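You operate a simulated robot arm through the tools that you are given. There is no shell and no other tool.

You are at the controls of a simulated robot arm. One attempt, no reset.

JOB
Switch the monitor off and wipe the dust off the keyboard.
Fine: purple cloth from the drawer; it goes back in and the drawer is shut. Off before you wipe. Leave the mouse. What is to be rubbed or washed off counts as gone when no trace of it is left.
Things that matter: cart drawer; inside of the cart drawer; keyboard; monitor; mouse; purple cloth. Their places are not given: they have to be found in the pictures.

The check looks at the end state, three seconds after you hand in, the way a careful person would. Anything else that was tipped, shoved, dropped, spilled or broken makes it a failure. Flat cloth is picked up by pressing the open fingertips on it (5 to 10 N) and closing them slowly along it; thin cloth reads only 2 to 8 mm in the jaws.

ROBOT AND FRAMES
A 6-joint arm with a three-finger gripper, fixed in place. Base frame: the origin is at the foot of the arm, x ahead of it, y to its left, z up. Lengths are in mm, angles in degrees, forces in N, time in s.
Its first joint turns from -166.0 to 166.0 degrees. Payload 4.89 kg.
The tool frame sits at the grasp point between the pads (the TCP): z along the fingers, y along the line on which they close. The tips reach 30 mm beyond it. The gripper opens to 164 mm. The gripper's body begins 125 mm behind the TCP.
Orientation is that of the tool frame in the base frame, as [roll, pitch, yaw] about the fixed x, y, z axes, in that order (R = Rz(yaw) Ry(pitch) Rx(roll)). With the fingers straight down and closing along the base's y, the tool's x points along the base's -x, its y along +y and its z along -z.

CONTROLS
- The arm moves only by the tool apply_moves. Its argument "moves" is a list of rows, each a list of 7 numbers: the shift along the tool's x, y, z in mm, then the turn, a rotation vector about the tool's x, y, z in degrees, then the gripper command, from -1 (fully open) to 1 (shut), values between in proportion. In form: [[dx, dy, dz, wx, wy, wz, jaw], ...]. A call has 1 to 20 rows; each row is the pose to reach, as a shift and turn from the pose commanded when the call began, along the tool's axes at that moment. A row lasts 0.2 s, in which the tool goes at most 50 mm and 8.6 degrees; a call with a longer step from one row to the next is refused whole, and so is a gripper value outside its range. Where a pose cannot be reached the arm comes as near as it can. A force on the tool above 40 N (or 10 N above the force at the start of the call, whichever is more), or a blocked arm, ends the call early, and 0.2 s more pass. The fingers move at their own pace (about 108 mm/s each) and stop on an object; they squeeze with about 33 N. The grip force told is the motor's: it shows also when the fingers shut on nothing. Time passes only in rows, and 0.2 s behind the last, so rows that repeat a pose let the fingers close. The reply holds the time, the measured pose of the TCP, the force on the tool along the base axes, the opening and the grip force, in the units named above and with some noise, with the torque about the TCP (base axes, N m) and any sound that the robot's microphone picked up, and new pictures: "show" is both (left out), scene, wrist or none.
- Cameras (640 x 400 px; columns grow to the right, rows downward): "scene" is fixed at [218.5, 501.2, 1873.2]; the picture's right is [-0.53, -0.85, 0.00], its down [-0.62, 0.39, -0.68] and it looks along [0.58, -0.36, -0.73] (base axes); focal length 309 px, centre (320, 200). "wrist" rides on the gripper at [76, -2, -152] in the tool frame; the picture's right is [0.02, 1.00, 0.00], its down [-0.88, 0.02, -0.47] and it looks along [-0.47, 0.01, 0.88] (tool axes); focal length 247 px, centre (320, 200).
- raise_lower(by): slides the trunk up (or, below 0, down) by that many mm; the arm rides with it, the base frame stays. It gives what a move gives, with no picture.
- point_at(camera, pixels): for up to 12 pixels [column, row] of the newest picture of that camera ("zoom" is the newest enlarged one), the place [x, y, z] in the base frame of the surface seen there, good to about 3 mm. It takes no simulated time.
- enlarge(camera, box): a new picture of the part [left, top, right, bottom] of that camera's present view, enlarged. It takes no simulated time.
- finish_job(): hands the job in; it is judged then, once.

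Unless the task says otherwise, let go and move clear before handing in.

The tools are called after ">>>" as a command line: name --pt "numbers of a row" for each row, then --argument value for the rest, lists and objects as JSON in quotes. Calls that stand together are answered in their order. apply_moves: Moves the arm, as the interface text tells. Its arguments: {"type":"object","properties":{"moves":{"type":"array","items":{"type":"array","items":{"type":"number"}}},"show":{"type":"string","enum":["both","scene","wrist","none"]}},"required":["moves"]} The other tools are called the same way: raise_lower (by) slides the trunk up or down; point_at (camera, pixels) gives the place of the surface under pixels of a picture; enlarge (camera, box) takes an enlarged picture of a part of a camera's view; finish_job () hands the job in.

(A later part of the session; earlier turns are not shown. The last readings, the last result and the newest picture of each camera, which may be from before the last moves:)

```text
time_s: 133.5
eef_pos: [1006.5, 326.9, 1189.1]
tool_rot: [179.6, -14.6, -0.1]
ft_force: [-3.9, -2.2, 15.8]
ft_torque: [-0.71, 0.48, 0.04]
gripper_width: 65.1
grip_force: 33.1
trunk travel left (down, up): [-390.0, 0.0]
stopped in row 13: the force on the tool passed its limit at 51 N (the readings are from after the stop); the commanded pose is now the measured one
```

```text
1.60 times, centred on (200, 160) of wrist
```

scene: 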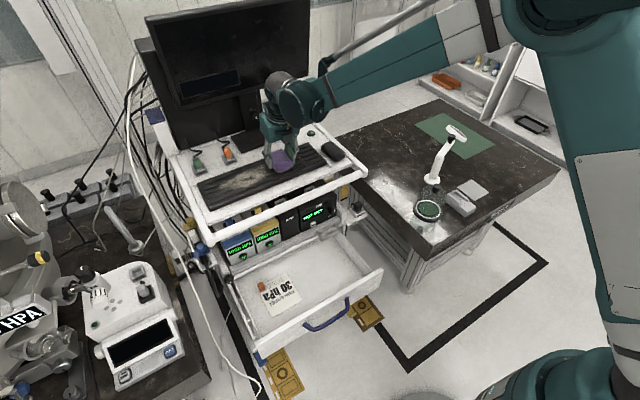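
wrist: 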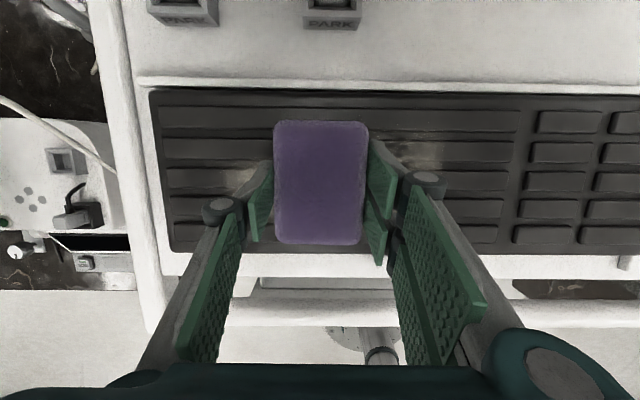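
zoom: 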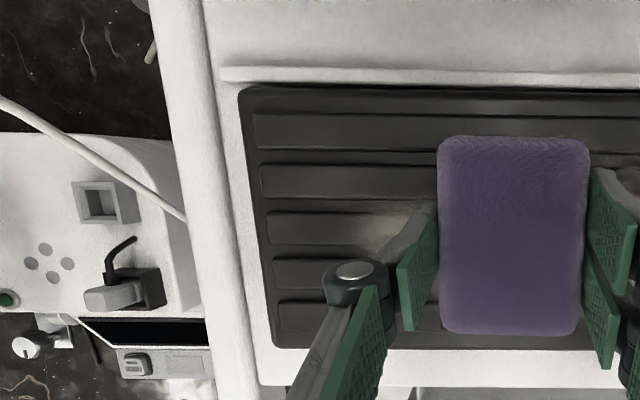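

Nearly there on the left. I'll continue this stroke slightly eased.

>>> apply_moves --pt "0 12 -0.1 0 0 0 1" --pt "0 24 -0.2 0 0 0 1" --pt "0 36 -0.3 0 0 0 1" --pt "0 48 -0.4 0 0 0 1" --pt "0 60 -0.5 0 0 0 1" --pt "0 72 -0.6 0 0 0 1" --pt "0 84 -0.7 0 0 0 1" --pt "0 96 -0.7 0 0 0 1" --pt "0 108 -0.7 0 0 0 1" --pt "0 120 -0.7 0 0 0 1" --show "wrist"

>>> enlarge --camera "wrist" --box '[0, 60, 400, 260]'

```text
time_s: 135.7
eef_pos: [1006.8, 207.1, 1188.1]
tool_rot: [179.7, -14.5, -0.2]
ft_force: [-0.1, -0.8, 3.3]
ft_torque: [-0.2, 0.08, 0.05]
gripper_width: 65.3
grip_force: 33.2
trunk travel left (down, up): [-390.0, 0.0]
```

wrist: 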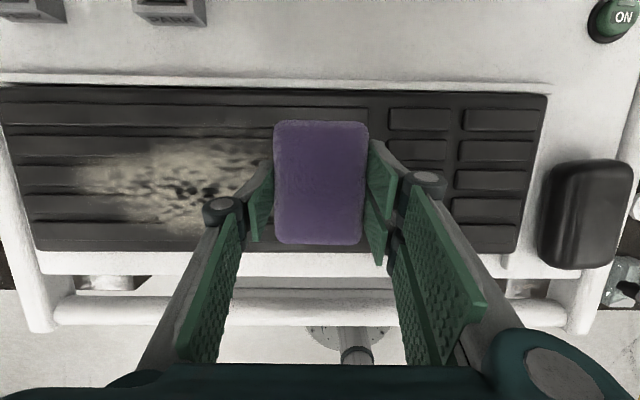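

```text
1.60 times, centred on (200, 160) of wrist
```

zoom: 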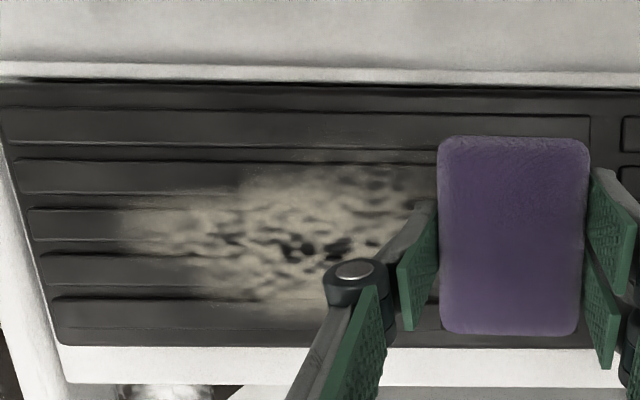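

The centre is thick. I'll test concentrated scrubbing there: short back-and-forth strokes at moderate pressure around y≈310.

>>> apply_moves --pt "1 0 -4 0 0 0 1" --pt "1 -45 -4.3 0 0 0 1" --pt "1 -85 -4.6 0 0 0 1" --pt "1 -105 -4.6 0 0 0 1" --pt "0 -105 -0.6 0 0 0 1" --pt "0 -105 0.1 0 0 0 1" --pt "0 -125 0.1 0 0 0 1" --pt "0 -105 0.1 0 0 0 1" --pt "0 -85 0.1 0 0 0 1" --pt "0 -105 0.1 0 0 0 1" --pt "0 -125 0.1 0 0 0 1" --pt "0 -105 0.1 0 0 0 1" --pt "0 -85 0.1 0 0 0 1" --pt "0 -105 0.1 0 0 0 1" --pt "0 -125 0.1 0 0 0 1" --pt "0 -105 0.1 0 0 0 1" --pt "0 -85 0.1 0 0 0 1" --pt "0 -105 0.1 0 0 0 1" --show "none"

>>> apply_moves --pt "0 -20 0 0 0 0 1" --pt "0 0 0 0 0 0 1" --pt "0 20 0 0 0 0 1" --pt "0 0 0 0 0 0 1" --pt "0 -20 0 0 0 0 1" --pt "0 0 0 0 0 0 1" --pt "0 20 0 0 0 0 1" --pt "0 0 0 0 0 0 1" --pt "0 -20 0 0 0 0 1" --pt "0 0 0 0 0 0 1" --pt "0 20 0 0 0 0 1" --pt "0 0 0 0 0 0 1" --pt "0 -20 0 0 0 0 1" --pt "0 0 0 0 0 0 1" --pt "0 20 0 0 0 0 1" --pt "0 40 0 0 0 0 1" --show "none"

>>> apply_moves --pt "1 0 -4 0 0 0 1" --pt "1 40 -4 0 0 0 1" --pt "1 80 -4 0 0 0 1" --pt "1 110 -4 0 0 0 1" --show "wrist"

>>> enlarge --camera "wrist" --box '[0, 60, 400, 260]'

```text
time_s: 139.5
eef_pos: [1006.1, 310.8, 1189.1]
tool_rot: [179.7, -14.6, -0.3]
ft_force: [2.6, -3.6, 32.7]
ft_torque: [-1.33, 0.67, -0.12]
gripper_width: 65.0
grip_force: 32.8
trunk travel left (down, up): [-390.0, 0.0]
```

```text
time_s: 142.9
eef_pos: [1007.2, 272.6, 1189.6]
tool_rot: [179.7, -14.5, -0.1]
ft_force: [0.1, 0.4, -1.2]
ft_torque: [-0.11, -0.02, 0.02]
gripper_width: 65.1
grip_force: 33.3
trunk travel left (down, up): [-390.0, 0.0]
```

```text
time_s: 143.9
eef_pos: [1006.7, 162.6, 1192.9]
tool_rot: [179.7, -14.5, -0.3]
ft_force: [0.0, 0.1, -0.2]
ft_torque: [0.09, 0.03, 0.04]
gripper_width: 65.0
grip_force: 33.4
trunk travel left (down, up): [-390.0, 0.0]
```

wrist: 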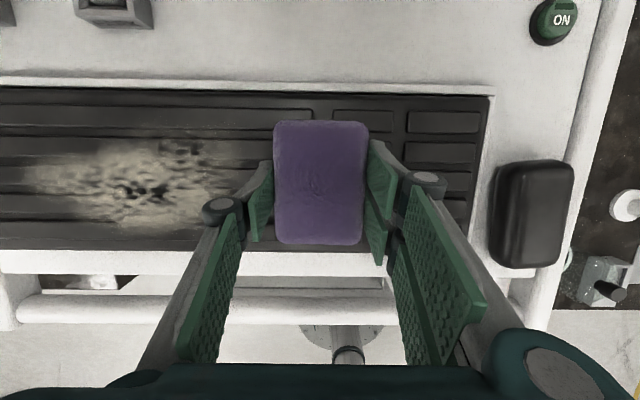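

```text
1.60 times, centred on (200, 160) of wrist
```

zoom: 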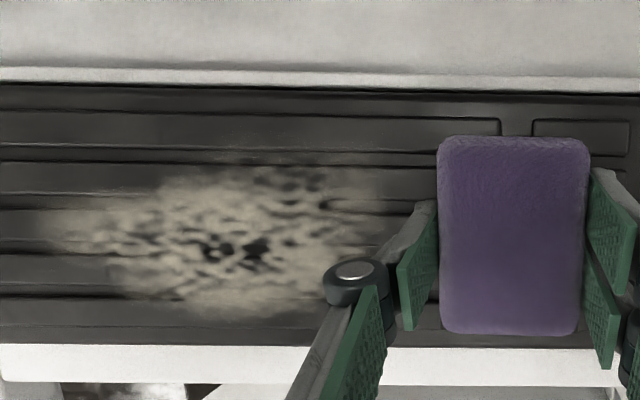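

Torque (Mx -1.3 at 33 N) shows only the rear-right corner of the cloth bears the load. I'll roll the +y side down about 0.8°, pitch the front down 0.3°, and check the contact at y≈310.

>>> apply_moves --pt "0 -45 -0.4 -0.4 -0.15 0 1" --pt "0 -90 -0.8 -0.8 -0.3 0 1" --pt "0 -130 -1.1 -0.8 -0.3 0 1" --pt "0 -148 -1.2 -0.8 -0.3 0 1" --pt "-0.5 -148 0.8 -0.8 -0.3 0 1" --pt "-0.8 -148 2 -0.8 -0.3 0 1" --pt "-0.8 -148 2 -0.8 -0.3 0 1" --show "none"

```text
time_s: 145.5
eef_pos: [1007.0, 310.7, 1191.1]
tool_rot: [178.9, -14.3, -0.1]
ft_force: [-0.7, -0.2, -0.1]
ft_torque: [0.05, -0.01, 0.03]
gripper_width: 65.1
grip_force: 32.5
trunk travel left (down, up): [-390.0, 0.0]
```

>>> apply_moves --pt "-0.3 0 1 0 0 0 1" --pt "-0.5 0 2 0 0 0 1" --pt "-0.6 0 2.5 0 0 0 1" --pt "-0.6 0 2.5 0 0 0 1" --show "none"

```text
time_s: 146.5
eef_pos: [1006.6, 309.8, 1188.0]
tool_rot: [179.1, -14.4, -0.2]
ft_force: [1.3, 0.1, 4.9]
ft_torque: [0.17, 0.2, -0.04]
gripper_width: 65.1
grip_force: 32.5
trunk travel left (down, up): [-390.0, 0.0]
```

>>> apply_moves --pt "-0.1 0 0.5 0 0 0 1" --pt "-0.2 0 0.9 0 0 0 1" --pt "-0.2 0 0.9 0 0 0 1" --show "none"

```text
time_s: 147.3
eef_pos: [1005.7, 310.5, 1187.0]
tool_rot: [178.9, -14.3, -0.2]
ft_force: [6.9, 5.5, 22.2]
ft_torque: [0.0, 0.39, -0.01]
gripper_width: 65.1
grip_force: 32.9
trunk travel left (down, up): [-390.0, 0.0]
```

Now it's centred side to side but still rear-heavy. I'll pitch another 0.4° and scrub the centre with short strokes.

>>> apply_moves --pt "0 0 0 0 -0.4 0 1" --pt "0 20 0 0 -0.4 0 1" --pt "0 0 0 0 -0.4 0 1" --pt "0 -20 0 0 -0.4 0 1" --pt "0 0 0 0 -0.4 0 1" --pt "0 20 0 0 -0.4 0 1" --pt "0 0 0 0 -0.4 0 1" --pt "0 -20 0 0 -0.4 0 1" --pt "0 0 0 0 -0.4 0 1" --pt "0 20 0 0 -0.4 0 1" --pt "0 0 0 0 -0.4 0 1" --pt "0 -20 0 0 -0.4 0 1" --pt "0 0 0 0 -0.4 0 1" --pt "0 20 0 0 -0.4 0 1" --show "wrist"

```text
time_s: 150.3
eef_pos: [1008.2, 289.2, 1188.1]
tool_rot: [178.9, -13.9, -0.2]
ft_force: [-0.7, 6.8, 9.8]
ft_torque: [-0.41, 0.31, -0.18]
gripper_width: 65.0
grip_force: 33.4
trunk travel left (down, up): [-390.0, 0.0]
```

wrist: 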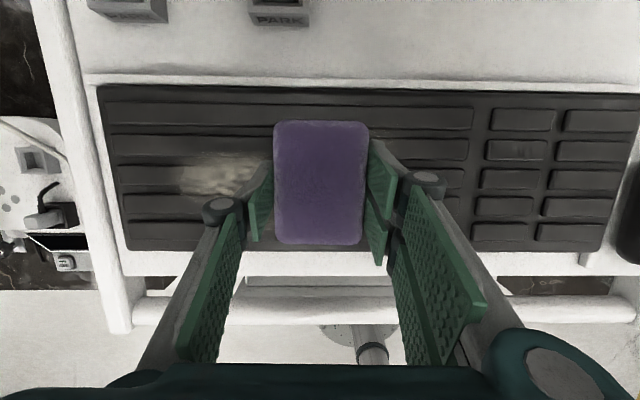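

Still about 10 N. I'll add a little pressure and scrub between y≈290 and 370.

>>> apply_moves --pt "-0.1 0 0.3 0 0 0 1" --pt "-0.1 -20 0.35 0 0 0 1" --pt "-0.1 -40 0.35 0 0 0 1" --pt "-0.1 -60 0.35 0 0 0 1" --pt "-0.1 -80 0.35 0 0 0 1" --pt "-0.1 -60 0.35 0 0 0 1" --pt "-0.1 -40 0.35 0 0 0 1" --pt "-0.1 -20 0.35 0 0 0 1" --pt "-0.1 0 0.35 0 0 0 1" --pt "-0.1 -20 0.35 0 0 0 1" --pt "-0.1 -40 0.35 0 0 0 1" --pt "-0.1 -60 0.35 0 0 0 1" --pt "-0.1 -80 0.35 0 0 0 1" --pt "-0.1 -60 0.35 0 0 0 1" --pt "-0.1 -40 0.35 0 0 0 1" --pt "-0.1 -20 0.35 0 0 0 1" --pt "-0.1 0 0.35 0 0 0 1" --show "none"

>>> apply_moves --pt "0 -20 0 0 0 0 1" --pt "0 -40 0 0 0 0 1" --pt "0 -60 0 0 0 0 1" --pt "0 -80 0 0 0 0 1" --pt "0 -60 0 0 0 0 1" --pt "0 -40 0 0 0 0 1" --pt "0 -20 0 0 0 0 1" --pt "0 0 0 0 0 0 1" --pt "0 -20 0 0 0 0 1" --pt "0 -40 0 0 0 0 1" --pt "0 -60 0 0 0 0 1" --pt "0 -80 0 0 0 0 1" --pt "0 -60 0 0 0 0 1" --pt "0 -40 0 0 0 0 1" --pt "0 -20 0 0 0 0 1" --pt "0 0 0 0 0 0 1" --pt "0 20 0 0 0 0 1" --pt "0 40 0 0 0 0 1" --show "wrist"

>>> enlarge --camera "wrist" --box '[0, 60, 400, 260]'

```text
time_s: 151.5
eef_pos: [1006.0, 366.3, 1188.3]
tool_rot: [179.1, -13.9, -0.2]
ft_force: [-2.4, -7.8, 21.9]
ft_torque: [-0.99, 0.48, 0.09]
gripper_width: 65.3
grip_force: 32.9
trunk travel left (down, up): [-390.0, 0.0]
stopped in row 6: the force on the tool passed its limit at 50 N (the readings are from after the stop); the commanded pose is now the measured one
```

```text
time_s: 152.0
eef_pos: [1006.9, 382.5, 1187.4]
tool_rot: [178.9, -13.9, -0.2]
ft_force: [-6.6, 1.4, 25.1]
ft_torque: [-0.45, 0.63, -0.28]
gripper_width: 65.1
grip_force: 33.4
trunk travel left (down, up): [-390.0, 0.0]
stopped in row 2: the force on the tool passed its limit at 69 N (the readings are from after the stop); the commanded pose is now the measured one
```

wrist: 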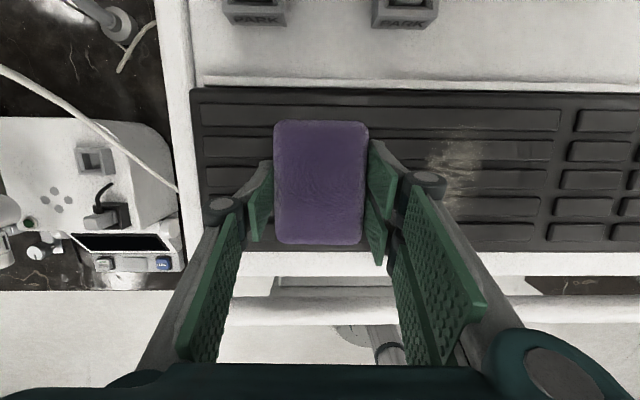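

```text
1.60 times, centred on (200, 160) of wrist
```

zoom: 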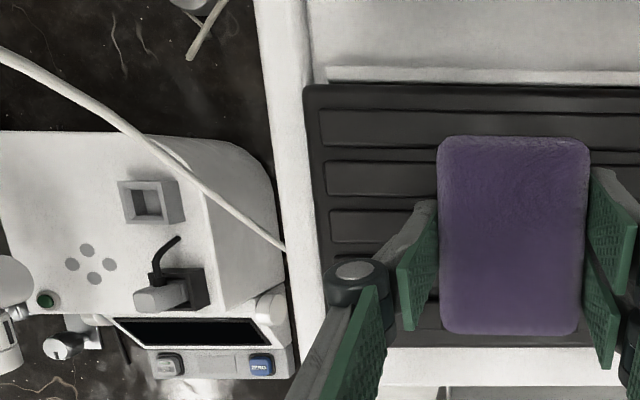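

Big improvement: only a faint patch is left at (440–480,150–200). The keyboard slid towards +y a bit, so I'll stroke back towards -y with eased pressure.

>>> apply_moves --pt "0.1 10 -0.3 0 0 0 1" --pt "0.1 25 -0.3 0 0 0 1" --pt "0.1 40 -0.3 0 0 0 1" --pt "0.1 55 -0.3 0 0 0 1" --pt "0.1 70 -0.3 0 0 0 1" --pt "0.1 85 -0.3 0 0 0 1" --pt "0.1 100 -0.3 0 0 0 1" --pt "0.1 115 -0.3 0 0 0 1" --pt "0.1 130 -0.3 0 0 0 1" --show "wrist"

>>> enlarge --camera "scene" --box '[180, 120, 340, 220]'

```text
time_s: 154.0
eef_pos: [1006.7, 252.7, 1188.8]
tool_rot: [178.8, -13.8, -0.1]
ft_force: [0.1, 0.4, -1.3]
ft_torque: [-0.08, 0.02, -0.02]
gripper_width: 65.1
grip_force: 32.9
trunk travel left (down, up): [-390.0, 0.0]
```

wrist: 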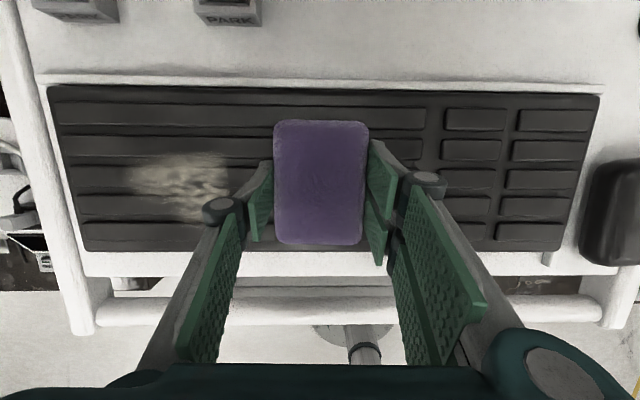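

```text
4.00 times, centred on (260, 170) of scene
```

zoom: 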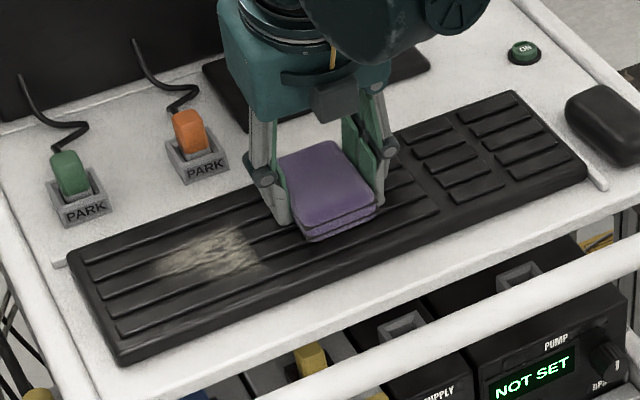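

Only a faint patch remains at y≈330–400 (wrist 130–228, 155–215). I'll set down over it at y≈365 and scrub there.

>>> apply_moves --pt "1 0 -4 0 0 0 1" --pt "1 -45 -4 0 0 0 1" --pt "1 -90 -4 0 0 0 1" --pt "1 -112 -4 0 0 0 1" --pt "0 -112 -0.3 0 0 0 1" --pt "0 -112 0.3 0 0 0 1" --pt "0 -112 0.3 0 0 0 1" --show "none"

```text
time_s: 155.6
eef_pos: [1008.2, 365.2, 1187.7]
tool_rot: [178.9, -14.0, -0.1]
ft_force: [3.4, 10.2, 25.4]
ft_torque: [-0.2, 0.26, -0.02]
gripper_width: 65.0
grip_force: 32.5
trunk travel left (down, up): [-390.0, 0.0]
```

25 N with a well-centred contact. I'll scrub ±20 mm here.

>>> apply_moves --pt "0 15 0 0 0 0 1" --pt "0 30 0 0 0 0 1" --pt "0 15 0 0 0 0 1" --pt "0 0 0 0 0 0 1" --pt "0 -15 0 0 0 0 1" --pt "0 0 0 0 0 0 1" --pt "0 15 0 0 0 0 1" --pt "0 30 0 0 0 0 1" --pt "0 15 0 0 0 0 1" --pt "0 0 0 0 0 0 1" --pt "0 -15 0 0 0 0 1" --pt "0 0 0 0 0 0 1" --pt "0 15 0 0 0 0 1" --pt "0 30 0 0 0 0 1" --show "wrist"

```text
time_s: 157.0
eef_pos: [1005.6, 373.5, 1188.1]
tool_rot: [179.0, -14.0, -0.1]
ft_force: [-3.6, -3.0, 15.1]
ft_torque: [-0.73, 0.46, 0.02]
gripper_width: 65.3
grip_force: 33.0
trunk travel left (down, up): [-390.0, 0.0]
stopped in row 6: the force on the tool passed its limit at 59 N (the readings are from after the stop); the commanded pose is now the measured one
```

wrist: 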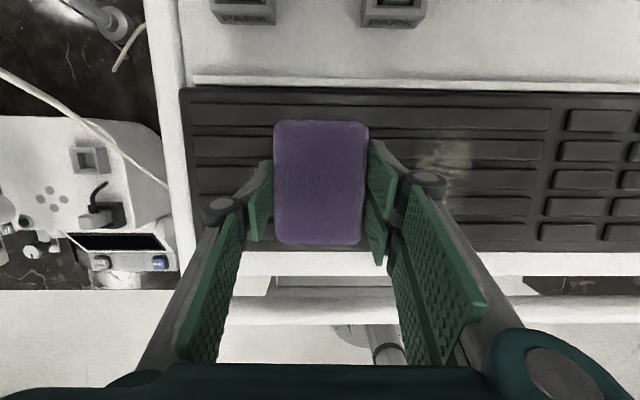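

Another small patch shows at (425–470,140–185), and the rest is under the cloth. I'll stroke -y across both with moderate pressure.

>>> apply_moves --pt "0 12 0.15 0 0 0 1" --pt "0 24 0.15 0 0 0 1" --pt "0 36 0.15 0 0 0 1" --pt "0 48 0.15 0 0 0 1" --pt "0 60 0.15 0 0 0 1" --pt "0 72 0.15 0 0 0 1" --pt "0 84 0.15 0 0 0 1" --pt "0 96 0.15 0 0 0 1" --pt "0 108 0.15 0 0 0 1" --pt "0 120 0.15 0 0 0 1" --pt "0 132 0.15 0 0 0 1" --show "wrist"

```text
time_s: 159.4
eef_pos: [1005.4, 240.8, 1188.9]
tool_rot: [179.1, -14.1, -0.2]
ft_force: [0.2, -0.2, 0.3]
ft_torque: [-0.03, 0.01, 0.02]
gripper_width: 64.9
grip_force: 32.9
trunk travel left (down, up): [-390.0, 0.0]
```

wrist: 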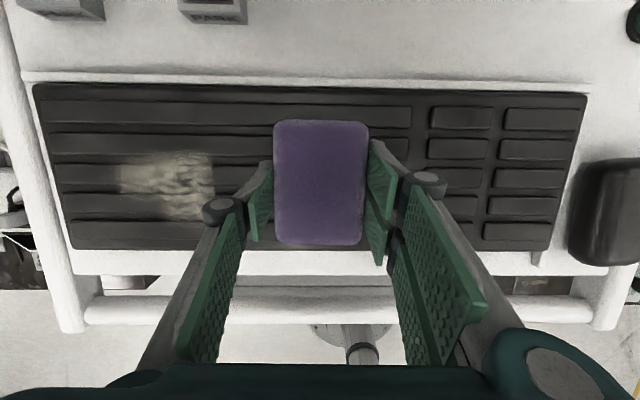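

Found the cause of the uneven contact: with the roll now at 179°, moving along tool y also changes height by 1.7%. I'll return to y≈376, land, and stroke with that corrected.

>>> apply_moves --pt "1 0 -4 0 0 0 1" --pt "1 -45 -4.7 0 0 0 1" --pt "1 -90 -5.4 0 0 0 1" --pt "1 -135 -6.2 0 0 0 1" --pt "0 -135 -2.2 0 0 0 1" --pt "0 -135 -1.2 0 0 0 1" --pt "0 -135 -0.7 0 0 0 1" --pt "0 -135 -0.7 0 0 0 1" --show "none"

```text
time_s: 161.2
eef_pos: [1005.6, 376.0, 1187.7]
tool_rot: [179.0, -14.1, -0.1]
ft_force: [14.2, 1.7, 32.9]
ft_torque: [-1.16, 0.25, 0.46]
gripper_width: 65.2
grip_force: 33.2
trunk travel left (down, up): [-390.0, 0.0]
```

33 N. Now the corrected stroke towards -y.

>>> apply_moves --pt "0 12 -0.05 0 0 0 1" --pt "0 24 0.1 0 0 0 1" --pt "0 36 0.28 0 0 0 1" --pt "0 48 0.46 0 0 0 1" --pt "0 60 0.64 0 0 0 1" --pt "0 72 0.82 0 0 0 1" --pt "0 84 1.0 0 0 0 1" --pt "0 96 1.18 0 0 0 1" --pt "0 108 1.36 0 0 0 1" --pt "0 120 1.55 0 0 0 1" --show "wrist"

>>> enlarge --camera "wrist" --box '[0, 60, 400, 260]'

```text
time_s: 161.8
eef_pos: [1004.6, 349.6, 1187.5]
tool_rot: [179.0, -13.9, 0.0]
ft_force: [-1.0, -3.8, 14.6]
ft_torque: [-0.75, 0.35, 0.16]
gripper_width: 65.0
grip_force: 32.9
trunk travel left (down, up): [-390.0, 0.0]
stopped in row 3: the force on the tool passed its limit at 53 N (the readings are from after the stop); the commanded pose is now the measured one
```

wrist: 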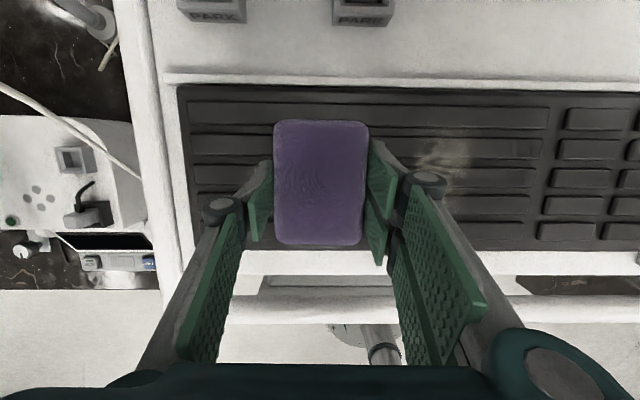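

```text
1.60 times, centred on (200, 160) of wrist
```

zoom: 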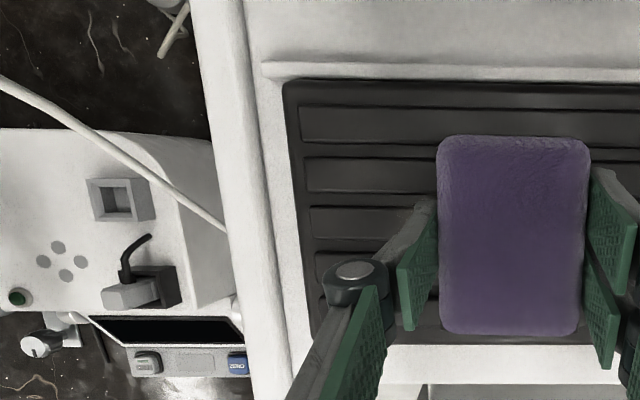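

The keyboard is moving back towards the bar and the strip is clean so far. I'll continue the stroke over the remaining patch at (415–470,140–185).

>>> apply_moves --pt "0 12 0.15 0 0 0 1" --pt "0 24 0.3 0 0 0 1" --pt "0 36 0.42 0 0 0 1" --pt "0 48 0.55 0 0 0 1" --pt "0 60 0.68 0 0 0 1" --pt "0 72 0.8 0 0 0 1" --pt "0 84 0.92 0 0 0 1" --pt "0 96 1.05 0 0 0 1" --pt "0 108 1.2 0 0 0 1" --pt "0 120 1.3 0 0 0 1" --show "wrist"

```text
time_s: 163.6
eef_pos: [1005.1, 258.5, 1188.1]
tool_rot: [179.0, -14.0, -0.2]
ft_force: [-2.4, -2.5, 14.5]
ft_torque: [-0.72, 0.41, 0.06]
gripper_width: 65.1
grip_force: 32.9
trunk travel left (down, up): [-390.0, 0.0]
stopped in row 8: the force on the tool passed its limit at 51 N (the readings are from after the stop); the commanded pose is now the measured one
```

wrist: 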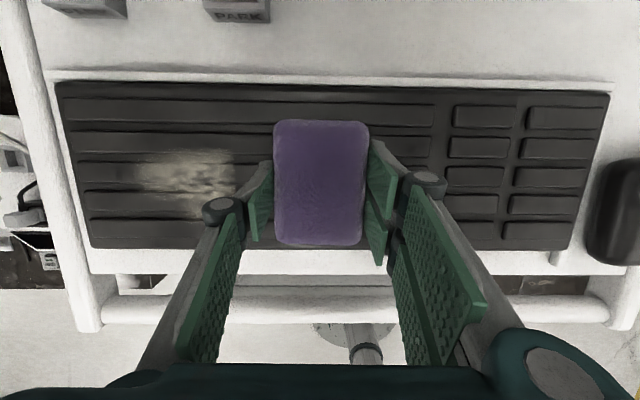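

Fainter again, and the right half is clean. I'll loop once more from y≈395.

>>> apply_moves --pt "1 0 -4 0 0 0 1" --pt "1 -45 -4.7 0 0 0 1" --pt "1 -90 -5.4 0 0 0 1" --pt "1 -135 -6.2 0 0 0 1" --pt "0.3 -138 -3.4 0 0 0 1" --pt "0 -138 -2.2 0 0 0 1" --pt "0 -138 -1.8 0 0 0 1" --pt "0 -126 -1.7 0 0 0 1" --pt "0 -114 -1.55 0 0 0 1" --pt "0 -102 -1.4 0 0 0 1" --pt "0 -90 -1.25 0 0 0 1" --pt "0 -78 -1.1 0 0 0 1" --pt "0 -66 -0.95 0 0 0 1" --pt "0 -54 -0.8 0 0 0 1" --pt "0 -42 -0.65 0 0 0 1" --pt "0 -30 -0.5 0 0 0 1" --pt "0 -18 -0.35 0 0 0 1" --pt "0 -6 -0.2 0 0 0 1" --show "wrist"

```text
time_s: 166.3
eef_pos: [1004.5, 337.6, 1187.8]
tool_rot: [179.1, -14.1, 0.0]
ft_force: [-3.6, -1.3, 19.0]
ft_torque: [-0.76, 0.56, 0.02]
gripper_width: 65.2
grip_force: 32.8
trunk travel left (down, up): [-390.0, 0.0]
stopped in row 13: the force on the tool passed its limit at 55 N (the readings are from after the stop); the commanded pose is now the measured one
```

wrist: 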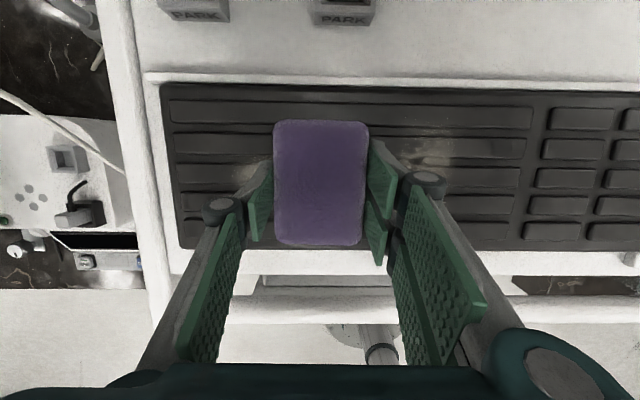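

>>> apply_moves --pt "0 12 0.05 0 0 0 1" --pt "0 24 0.15 0 0 0 1" --pt "0 36 0.25 0 0 0 1" --pt "0 48 0.37 0 0 0 1" --pt "0 60 0.5 0 0 0 1" --pt "0 72 0.62 0 0 0 1" --pt "0 84 0.75 0 0 0 1" --pt "0 96 0.87 0 0 0 1" --pt "0 108 1.0 0 0 0 1" --pt "0 120 1.1 0 0 0 1" --show "wrist"

>>> enlarge --camera "wrist" --box '[0, 60, 400, 260]'

```text
time_s: 168.5
eef_pos: [1004.7, 216.7, 1187.7]
tool_rot: [179.1, -14.1, -0.1]
ft_force: [-1.5, 1.9, 8.6]
ft_torque: [-0.27, 0.26, -0.04]
gripper_width: 65.0
grip_force: 32.9
trunk travel left (down, up): [-390.0, 0.0]
```

wrist: 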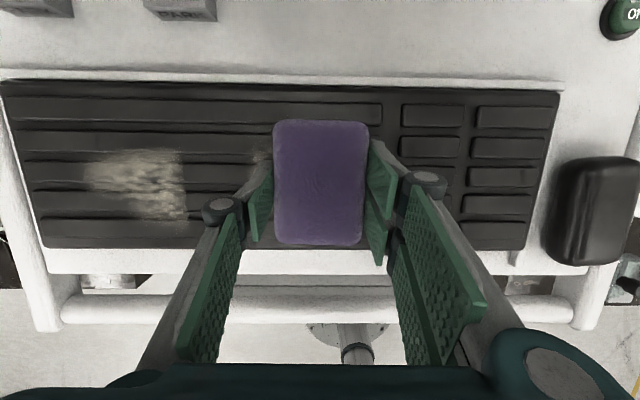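

```text
1.60 times, centred on (200, 160) of wrist
```

zoom: 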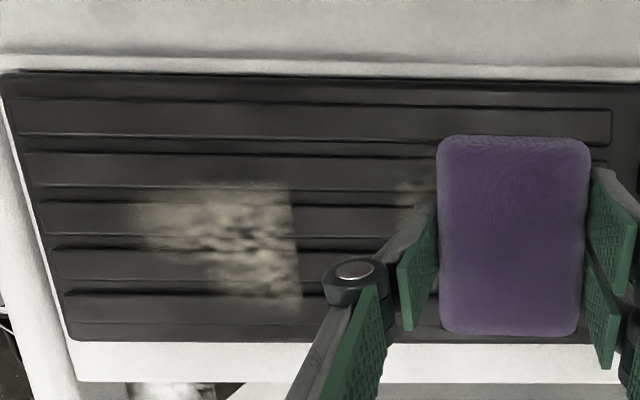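

Clear pattern: areas scrubbed in place are completely clean with sharp borders, leaving a patch at (90–187,150–222) and a speck near (255,155). I'll get their coordinates.

>>> point_at --camera "wrist" --pixels '[[90, 165], [187, 155], [187, 220], [140, 150], [110, 180], [140, 220], [255, 152], [265, 148], [250, 160], [8, 85], [40, 243]]'

>>> enlarge --camera "scene" --box '[180, 120, 340, 220]'

```text
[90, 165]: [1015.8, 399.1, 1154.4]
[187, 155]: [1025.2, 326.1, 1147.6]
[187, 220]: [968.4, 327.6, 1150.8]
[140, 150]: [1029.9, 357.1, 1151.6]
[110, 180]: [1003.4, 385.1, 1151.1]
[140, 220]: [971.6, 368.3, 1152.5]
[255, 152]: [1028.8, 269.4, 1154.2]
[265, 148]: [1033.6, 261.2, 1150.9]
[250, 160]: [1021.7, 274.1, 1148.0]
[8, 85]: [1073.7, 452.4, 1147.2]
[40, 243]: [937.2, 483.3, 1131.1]
```

```text
4.00 times, centred on (260, 170) of scene
```

zoom: 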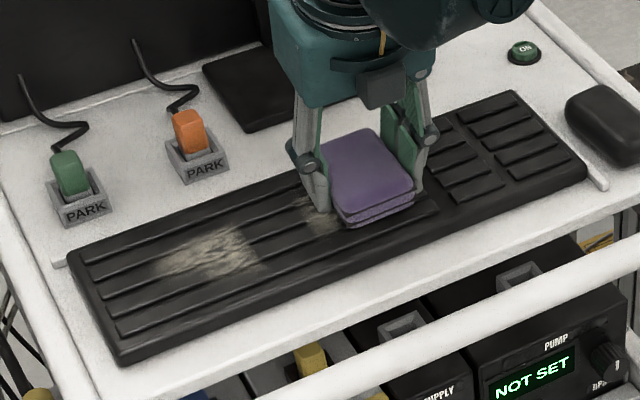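

Remaining: patch A at x 968–1030, y 325–405, and a thin strip B near y 255–277. In-place scrubbing works best, so I'll do it at y≈365 with height compensation.

>>> apply_moves --pt "1 0 -4 0 0 0 1" --pt "1 -45 -4.7 0 0 0 1" --pt "1 -90 -5.4 0 0 0 1" --pt "1 -135 -6.2 0 0 0 1" --pt "0.3 -148 -4 0 0 0 1" --pt "0 -148 -2.4 0 0 0 1" --pt "0 -148 -2 0 0 0 1" --pt "0 -148 -2 0 0 0 1" --show "none"

```text
time_s: 170.3
eef_pos: [1005.1, 363.8, 1188.0]
tool_rot: [179.1, -14.0, -0.1]
ft_force: [8.2, -2.4, 28.1]
ft_torque: [-1.1, 0.38, 0.34]
gripper_width: 65.0
grip_force: 32.8
trunk travel left (down, up): [-390.0, 0.0]
```

>>> apply_moves --pt "0.1 0 -0.5 0 0 0 1" --pt "0.1 15 -0.35 0 0 0 1" --pt "0.1 30 -0.1 0 0 0 1" --pt "0.1 15 -0.35 0 0 0 1" --pt "0.1 0 -0.55 0 0 0 1" --pt "0.1 -15 -0.8 0 0 0 1" --pt "0.1 0 -0.55 0 0 0 1" --pt "0.1 15 -0.35 0 0 0 1" --pt "0.1 30 -0.1 0 0 0 1" --pt "0.1 15 -0.35 0 0 0 1" --pt "0.1 0 -0.55 0 0 0 1" --pt "0.1 -15 -0.8 0 0 0 1" --pt "0.1 0 -0.55 0 0 0 1" --pt "0.1 15 -0.35 0 0 0 1" --pt "0.1 30 -0.1 0 0 0 1" --pt "0.1 15 -0.35 0 0 0 1" --pt "0.1 0 -0.55 0 0 0 1" --pt "0.1 -15 -0.8 0 0 0 1" --pt "0.1 0 -0.55 0 0 0 1" --pt "0.1 15 -0.35 0 0 0 1" --show "none"

```text
time_s: 174.5
eef_pos: [1005.7, 348.8, 1188.8]
tool_rot: [179.1, -14.0, -0.1]
ft_force: [-1.9, 3.1, 11.7]
ft_torque: [-0.35, 0.29, -0.06]
gripper_width: 65.0
grip_force: 33.3
trunk travel left (down, up): [-390.0, 0.0]
```

That ran without force trips. I'll lift away to y≈230 and look at the result.

>>> apply_moves --pt "1 0 -4 0 0 0 1" --pt "1 45 -3.5 0 0 0 1" --pt "1 90 -2.8 0 0 0 1" --pt "1 125 -2.2 0 0 0 1" --show "wrist"

>>> enlarge --camera "wrist" --box '[0, 60, 400, 260]'

```text
time_s: 175.5
eef_pos: [1005.5, 224.5, 1191.2]
tool_rot: [179.1, -14.0, -0.2]
ft_force: [0.7, 0.4, -0.3]
ft_torque: [0.07, 0.03, 0.01]
gripper_width: 65.2
grip_force: 33.5
trunk travel left (down, up): [-390.0, 0.0]
```

wrist: 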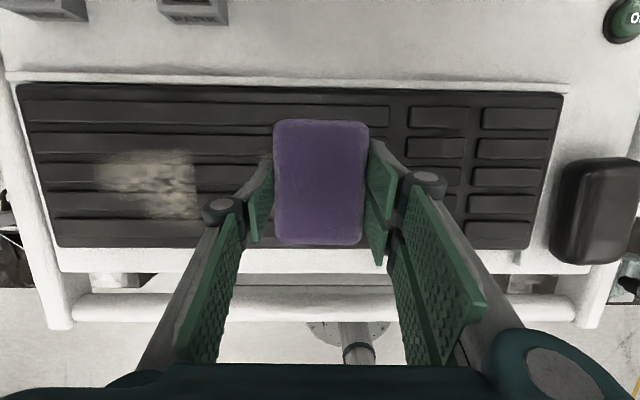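

```text
1.60 times, centred on (200, 160) of wrist
```

zoom: 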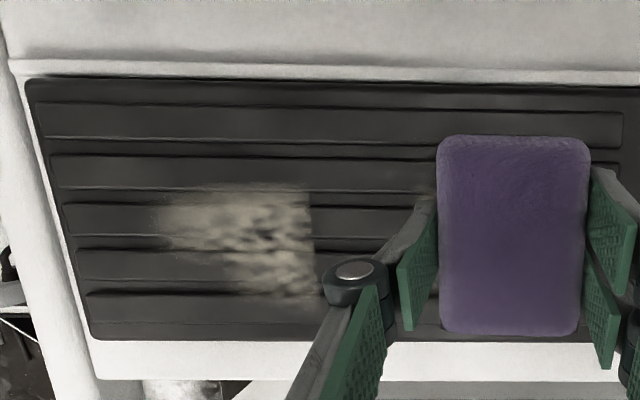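

Fainter again. I'll repeat the in-place scrub at y≈360 with a bit more pressure, two rounds.

>>> apply_moves --pt "0 -45 -0.8 0 0 0 1" --pt "0 -90 -1.6 0 0 0 1" --pt "0 -136 -2.3 0 0 0 1" --pt "-0.7 -136 0.2 0 0 0 1" --pt "-1 -136 1.2 0 0 0 1" --pt "-1 -136 1.5 0 0 0 1" --pt "-1 -136 1.5 0 0 0 1" --show "none"

```text
time_s: 177.1
eef_pos: [1005.4, 361.6, 1188.2]
tool_rot: [179.1, -14.0, 0.1]
ft_force: [0.8, 1.3, 2.2]
ft_torque: [-0.06, 0.04, -0.03]
gripper_width: 64.9
grip_force: 33.2
trunk travel left (down, up): [-390.0, 0.0]
```

>>> apply_moves --pt "-0.1 0 0.5 0 0 0 1" --pt "-0.2 0 0.8 0 0 0 1" --pt "-0.2 15 1.0 0 0 0 1" --pt "-0.2 30 1.25 0 0 0 1" --pt "-0.2 15 1.0 0 0 0 1" --pt "-0.2 0 0.8 0 0 0 1" --pt "-0.2 -15 0.55 0 0 0 1" --pt "-0.2 -30 0.3 0 0 0 1" --pt "-0.2 -15 0.55 0 0 0 1" --pt "-0.2 0 0.8 0 0 0 1" --pt "-0.2 15 1.0 0 0 0 1" --pt "-0.2 30 1.25 0 0 0 1" --pt "-0.2 15 1.0 0 0 0 1" --pt "-0.2 0 0.8 0 0 0 1" --pt "-0.2 -15 0.55 0 0 0 1" --pt "-0.2 -30 0.3 0 0 0 1" --pt "-0.2 -15 0.55 0 0 0 1" --pt "-0.2 0 0.8 0 0 0 1" --pt "-0.2 15 1.0 0 0 0 1" --pt "-0.2 30 1.25 0 0 0 1" --show "none"

>>> apply_moves --pt "-0.1 0 0.2 0 0 0 1" --pt "-0.1 -15 0 0 0 0 1" --pt "-0.1 -30 -0.25 0 0 0 1" --pt "-0.1 -45 -0.5 0 0 0 1" --pt "-0.1 -60 -0.75 0 0 0 1" --pt "-0.1 -45 -0.5 0 0 0 1" --pt "-0.1 -30 -0.25 0 0 0 1" --pt "-0.1 -15 0 0 0 0 1" --pt "-0.1 0 0.2 0 0 0 1" --pt "-0.1 -15 0 0 0 0 1" --pt "-0.1 -30 -0.25 0 0 0 1" --pt "-0.1 -45 -0.5 0 0 0 1" --pt "-0.1 -30 -0.25 0 0 0 1" --pt "-0.1 -15 0 0 0 0 1" --pt "-0.1 0 0.2 0 0 0 1" --pt "-0.1 15 0.45 0 0 0 1" --show "wrist"

```text
time_s: 181.3
eef_pos: [1004.3, 331.3, 1188.1]
tool_rot: [179.1, -14.0, 0.0]
ft_force: [-1.9, 10.3, 26.2]
ft_torque: [-0.53, 0.72, -0.26]
gripper_width: 65.1
grip_force: 33.1
trunk travel left (down, up): [-390.0, 0.0]
```

```text
time_s: 182.6
eef_pos: [1004.1, 386.9, 1188.4]
tool_rot: [179.4, -14.1, 0.1]
ft_force: [-4.6, -3.3, 20.5]
ft_torque: [-0.9, 0.61, -0.04]
gripper_width: 65.0
grip_force: 33.0
trunk travel left (down, up): [-390.0, 0.0]
stopped in row 6: the force on the tool passed its limit at 46 N (the readings are from after the stop); the commanded pose is now the measured one
```

wrist: 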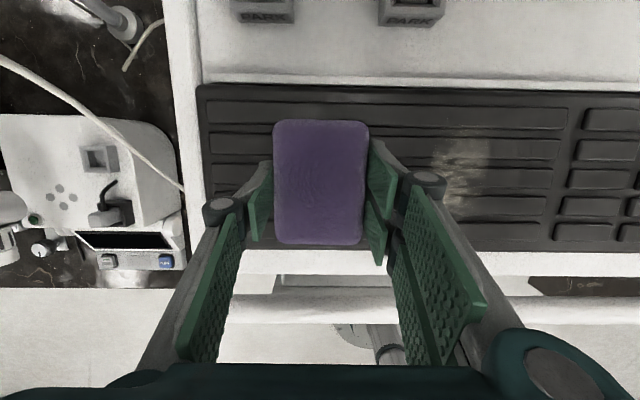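

Patch B shows at (435–490,140–205). I'll stroke back -y (bringing the keyboard to the bar) and finish over patch B.

>>> apply_moves --pt "0 15 0.1 0 0 0 1" --pt "0 30 0.25 0 0 0 1" --pt "0 45 0.45 0 0 0 1" --pt "0 60 0.65 0 0 0 1" --pt "0 75 0.85 0 0 0 1" --pt "0 90 1.05 0 0 0 1" --pt "0 105 1.25 0 0 0 1" --pt "0 120 1.45 0 0 0 1" --show "wrist"

>>> enlarge --camera "wrist" --box '[0, 60, 400, 260]'

```text
time_s: 183.4
eef_pos: [1003.4, 350.3, 1189.2]
tool_rot: [179.5, -14.2, 0.1]
ft_force: [-1.8, -4.8, 18.2]
ft_torque: [-0.88, 0.43, 0.14]
gripper_width: 65.3
grip_force: 33.0
trunk travel left (down, up): [-390.0, 0.0]
stopped in row 3: the force on the tool passed its limit at 62 N (the readings are from after the stop); the commanded pose is now the measured one
```

wrist: 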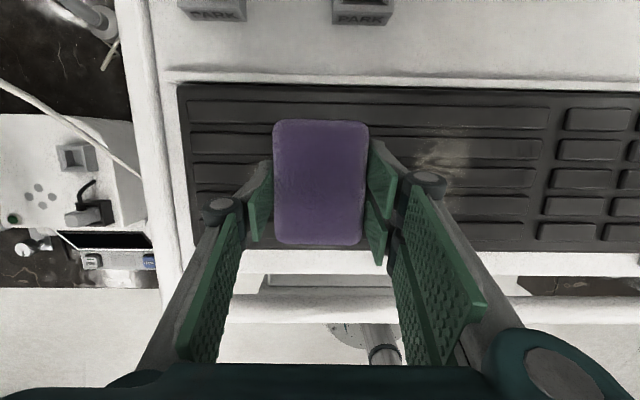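

```text
1.60 times, centred on (200, 160) of wrist
```

zoom: 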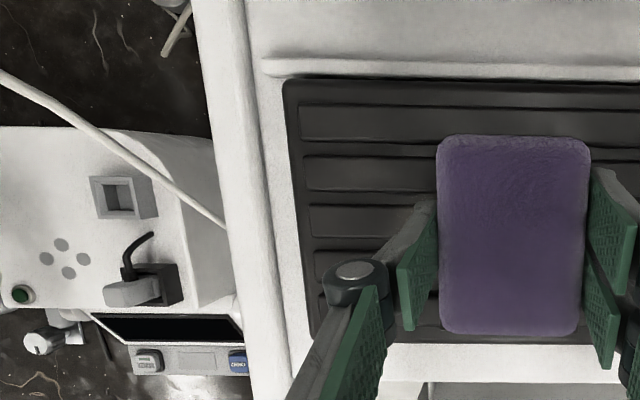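

The forced stops have shifted the orientation slightly (roll 179.5). I'll lift, restore roll and pitch, and look at what remains from y≈230.

>>> apply_moves --pt "1 0 -4 0 0 0 1" --pt "1 40 -4 -0.4 -0.2 0 1" --pt "1 80 -3.5 -0.4 -0.2 0 1" --pt "1 120 -3 -0.4 -0.2 0 1" --pt "1 120 -3 -0.4 -0.2 0 1" --show "wrist"

>>> enlarge --camera "wrist" --box '[0, 60, 400, 260]'

>>> enlarge --camera "scene" --box '[180, 120, 340, 220]'

```text
time_s: 184.6
eef_pos: [1004.7, 227.3, 1192.2]
tool_rot: [179.1, -13.9, -0.1]
ft_force: [0.0, -1.3, 0.0]
ft_torque: [0.16, -0.02, 0.02]
gripper_width: 64.8
grip_force: 33.7
trunk travel left (down, up): [-390.0, 0.0]
```

wrist: 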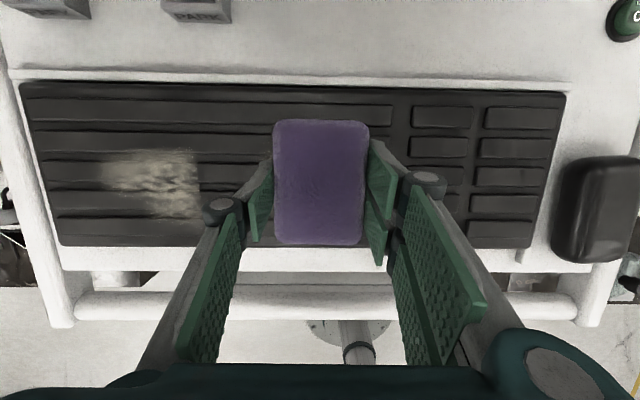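

```text
1.60 times, centred on (200, 160) of wrist
```

zoom: 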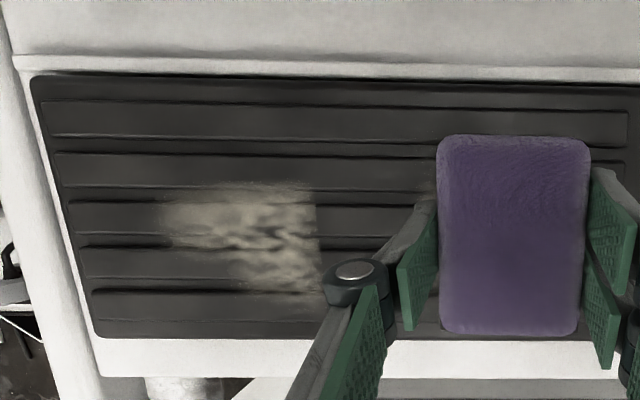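

```text
4.00 times, centred on (260, 170) of scene
```

zoom: 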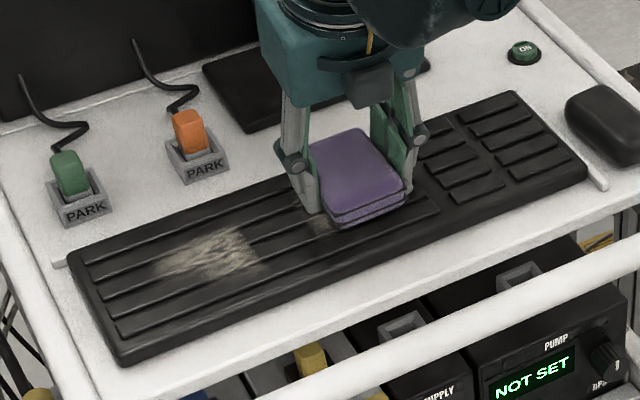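

Patch A barely changed because only the cloth's right edge was loaded there. I'll roll the +y side down another 0.6°, set down at y≈362 and check the balance.

>>> apply_moves --pt "0 -45 -0.7 -0.3 0 0 1" --pt "0 -90 -1.4 -0.6 0 0 1" --pt "0 -135 -2.1 -0.6 0 0 1" --pt "-0.5 -135 0 -0.6 0 0 1" --pt "-0.8 -135 1.2 -0.6 0 0 1" --pt "-0.8 -135 1.8 -0.6 0 0 1" --pt "-0.8 -135 1.8 -0.6 0 0 1" --show "none"

```text
time_s: 186.2
eef_pos: [1004.2, 364.3, 1187.5]
tool_rot: [178.5, -14.0, 0.0]
ft_force: [3.3, 2.7, 16.7]
ft_torque: [-0.28, 0.35, 0.01]
gripper_width: 64.9
grip_force: 32.9
trunk travel left (down, up): [-390.0, 0.0]
```

>>> apply_moves --pt "0.3 0 -1 -0.3 -0.2 0 1" --pt "0.3 0 -1 -0.6 -0.4 0 1" --pt "0 0 0 -0.6 -0.4 0 1" --pt "-0.1 0 0.3 -0.6 -0.4 0 1" --pt "-0.1 0 0.3 -0.6 -0.4 0 1" --show "none"

```text
time_s: 187.4
eef_pos: [1004.1, 364.7, 1186.6]
tool_rot: [177.9, -13.6, 0.0]
ft_force: [3.7, 3.6, 18.6]
ft_torque: [0.77, -0.35, -0.1]
gripper_width: 65.0
grip_force: 33.3
trunk travel left (down, up): [-390.0, 0.0]
```

Slightly over-rotated now. I'll back off half of that and check.

>>> apply_moves --pt "0.1 0 -0.3 0.3 0.15 0 1" --pt "0 0 0.2 0.3 0.15 0 1" --pt "0 0 0.3 0.3 0.15 0 1" --show "none"

```text
time_s: 188.2
eef_pos: [1004.2, 364.5, 1186.2]
tool_rot: [178.1, -13.7, 0.0]
ft_force: [2.4, 1.3, 20.5]
ft_torque: [-0.23, 0.44, 0.05]
gripper_width: 65.3
grip_force: 32.4
trunk travel left (down, up): [-390.0, 0.0]
```

Well balanced now (contact within about 15–25 mm of centre). I'll scrub here with the right height compensation.

>>> apply_moves --pt "0 15 0.43 0 -0.1 0 1" --pt "0 30 0.87 0 -0.1 0 1" --pt "0 15 0.43 0 -0.1 0 1" --pt "0 0 0 0 -0.1 0 1" --pt "0 -15 -0.43 0 -0.1 0 1" --pt "0 0 0 0 -0.1 0 1" --pt "0 15 0.43 0 -0.1 0 1" --pt "0 30 0.87 0 -0.1 0 1" --pt "0 15 0.43 0 -0.1 0 1" --pt "0 0 0 0 -0.1 0 1" --pt "0 -15 -0.43 0 -0.1 0 1" --pt "0 0 0 0 -0.1 0 1" --pt "0 15 0.43 0 -0.1 0 1" --pt "0 30 0.87 0 -0.1 0 1" --pt "0 15 0.43 0 -0.1 0 1" --pt "0 0 0 0 -0.1 0 1" --pt "0 -15 -0.43 0 -0.1 0 1" --pt "0 0 0 0 -0.1 0 1" --pt "0 15 0.43 0 -0.1 0 1" --pt "0 30 0.87 0 -0.1 0 1" --show "none"

>>> apply_moves --pt "1 0 -4 0 0 0 1" --pt "1 40 -2.8 0 0 0 1" --pt "1 80 -1.6 0 0 0 1" --pt "1 110 -0.8 0 0 0 1" --show "wrist"

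>>> enlarge --camera "wrist" --box '[0, 60, 400, 260]'

```text
time_s: 189.4
eef_pos: [1004.3, 372.0, 1187.2]
tool_rot: [178.1, -13.6, -0.1]
ft_force: [-3.9, 1.1, 18.6]
ft_torque: [-0.2, 0.36, -0.2]
gripper_width: 65.3
grip_force: 32.8
trunk travel left (down, up): [-390.0, 0.0]
stopped in row 5: the force on the tool passed its limit at 46 N (the readings are from after the stop); the commanded pose is now the measured one
```

```text
time_s: 190.4
eef_pos: [1004.9, 263.4, 1191.7]
tool_rot: [177.9, -13.6, 0.0]
ft_force: [0.9, -0.2, -0.4]
ft_torque: [0.08, -0.01, 0.0]
gripper_width: 65.1
grip_force: 32.5
trunk travel left (down, up): [-390.0, 0.0]
```

wrist: 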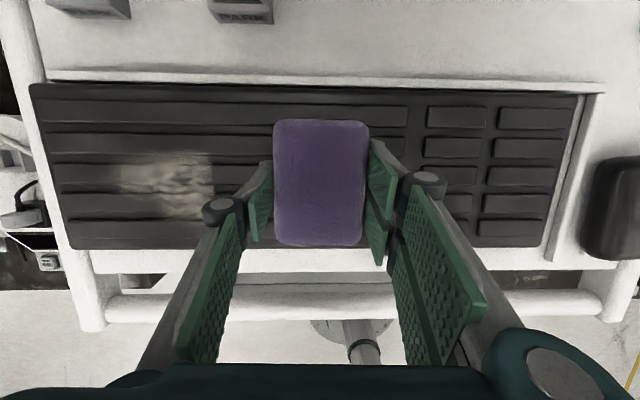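

```text
1.60 times, centred on (200, 160) of wrist
```

zoom: 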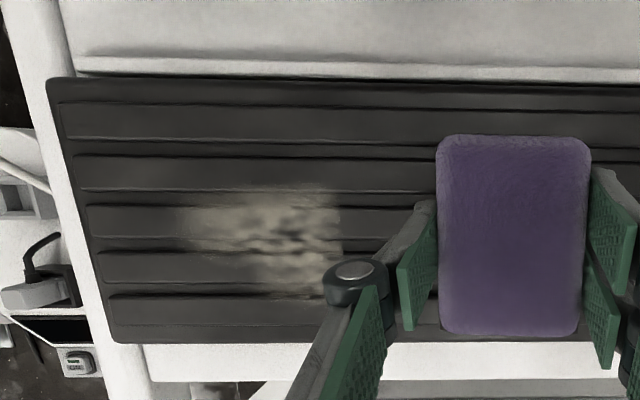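

The +y strokes keep digging in and dragging the keyboard, so I'll use only -y strokes at this flatter orientation. I'm returning lifted to y≈400, landing, and stroking -y.

>>> apply_moves --pt "0 -45 -1.4 0 0 0 1" --pt "0 -90 -2.8 0 0 0 1" --pt "0 -137 -3.7 0 0 0 1" --pt "0 -137 -1.2 0 0 0 1" --pt "0 -137 -0.2 0 0 0 1" --pt "0 -137 0.3 0 0 0 1" --pt "0 -137 0.3 0 0 0 1" --show "none"

```text
time_s: 192.0
eef_pos: [1005.8, 399.2, 1186.8]
tool_rot: [178.2, -13.5, 0.1]
ft_force: [-0.1, 0.0, 9.0]
ft_torque: [-0.23, 0.07, -0.04]
gripper_width: 65.1
grip_force: 33.1
trunk travel left (down, up): [-390.0, 0.0]
```

>>> apply_moves --pt "0 0 0.45 0 0 0 1" --pt "0 12 0.75 0 0 0 1" --pt "0 24 1.05 0 0 0 1" --pt "0 36 1.35 0 0 0 1" --pt "0 48 1.68 0 0 0 1" --pt "0 60 2.0 0 0 0 1" --pt "0 72 2.32 0 0 0 1" --pt "0 84 2.65 0 0 0 1" --pt "0 96 2.97 0 0 0 1" --pt "0 108 3.3 0 0 0 1" --pt "0 120 3.62 0 0 0 1" --pt "0 132 3.95 0 0 0 1" --pt "0 144 4.27 0 0 0 1" --pt "0 156 4.6 0 0 0 1" --show "wrist"

>>> enlarge --camera "wrist" --box '[0, 60, 400, 260]'

```text
time_s: 193.3
eef_pos: [1004.5, 344.7, 1187.5]
tool_rot: [178.0, -13.6, -0.1]
ft_force: [0.0, -5.4, 11.0]
ft_torque: [-0.63, 0.19, 0.13]
gripper_width: 65.3
grip_force: 33.0
trunk travel left (down, up): [-390.0, 0.0]
stopped in row 6: the force on the tool passed its limit at 46 N (the readings are from after the stop); the commanded pose is now the measured one
```

wrist: 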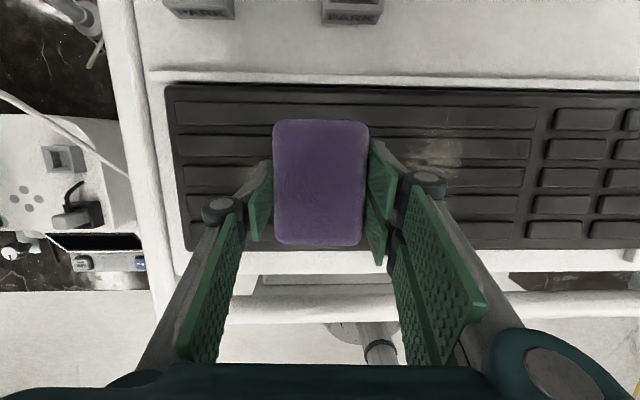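

```text
1.60 times, centred on (200, 160) of wrist
```

zoom: 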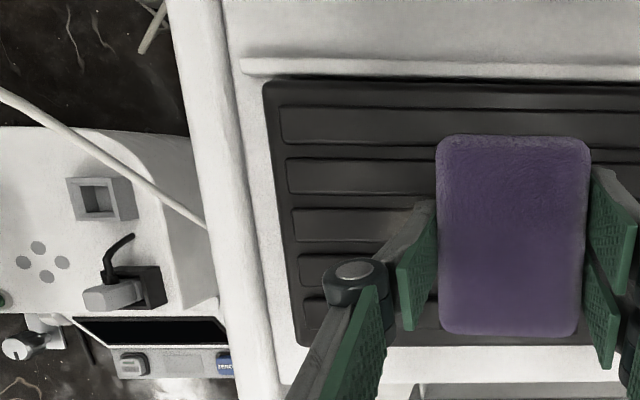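

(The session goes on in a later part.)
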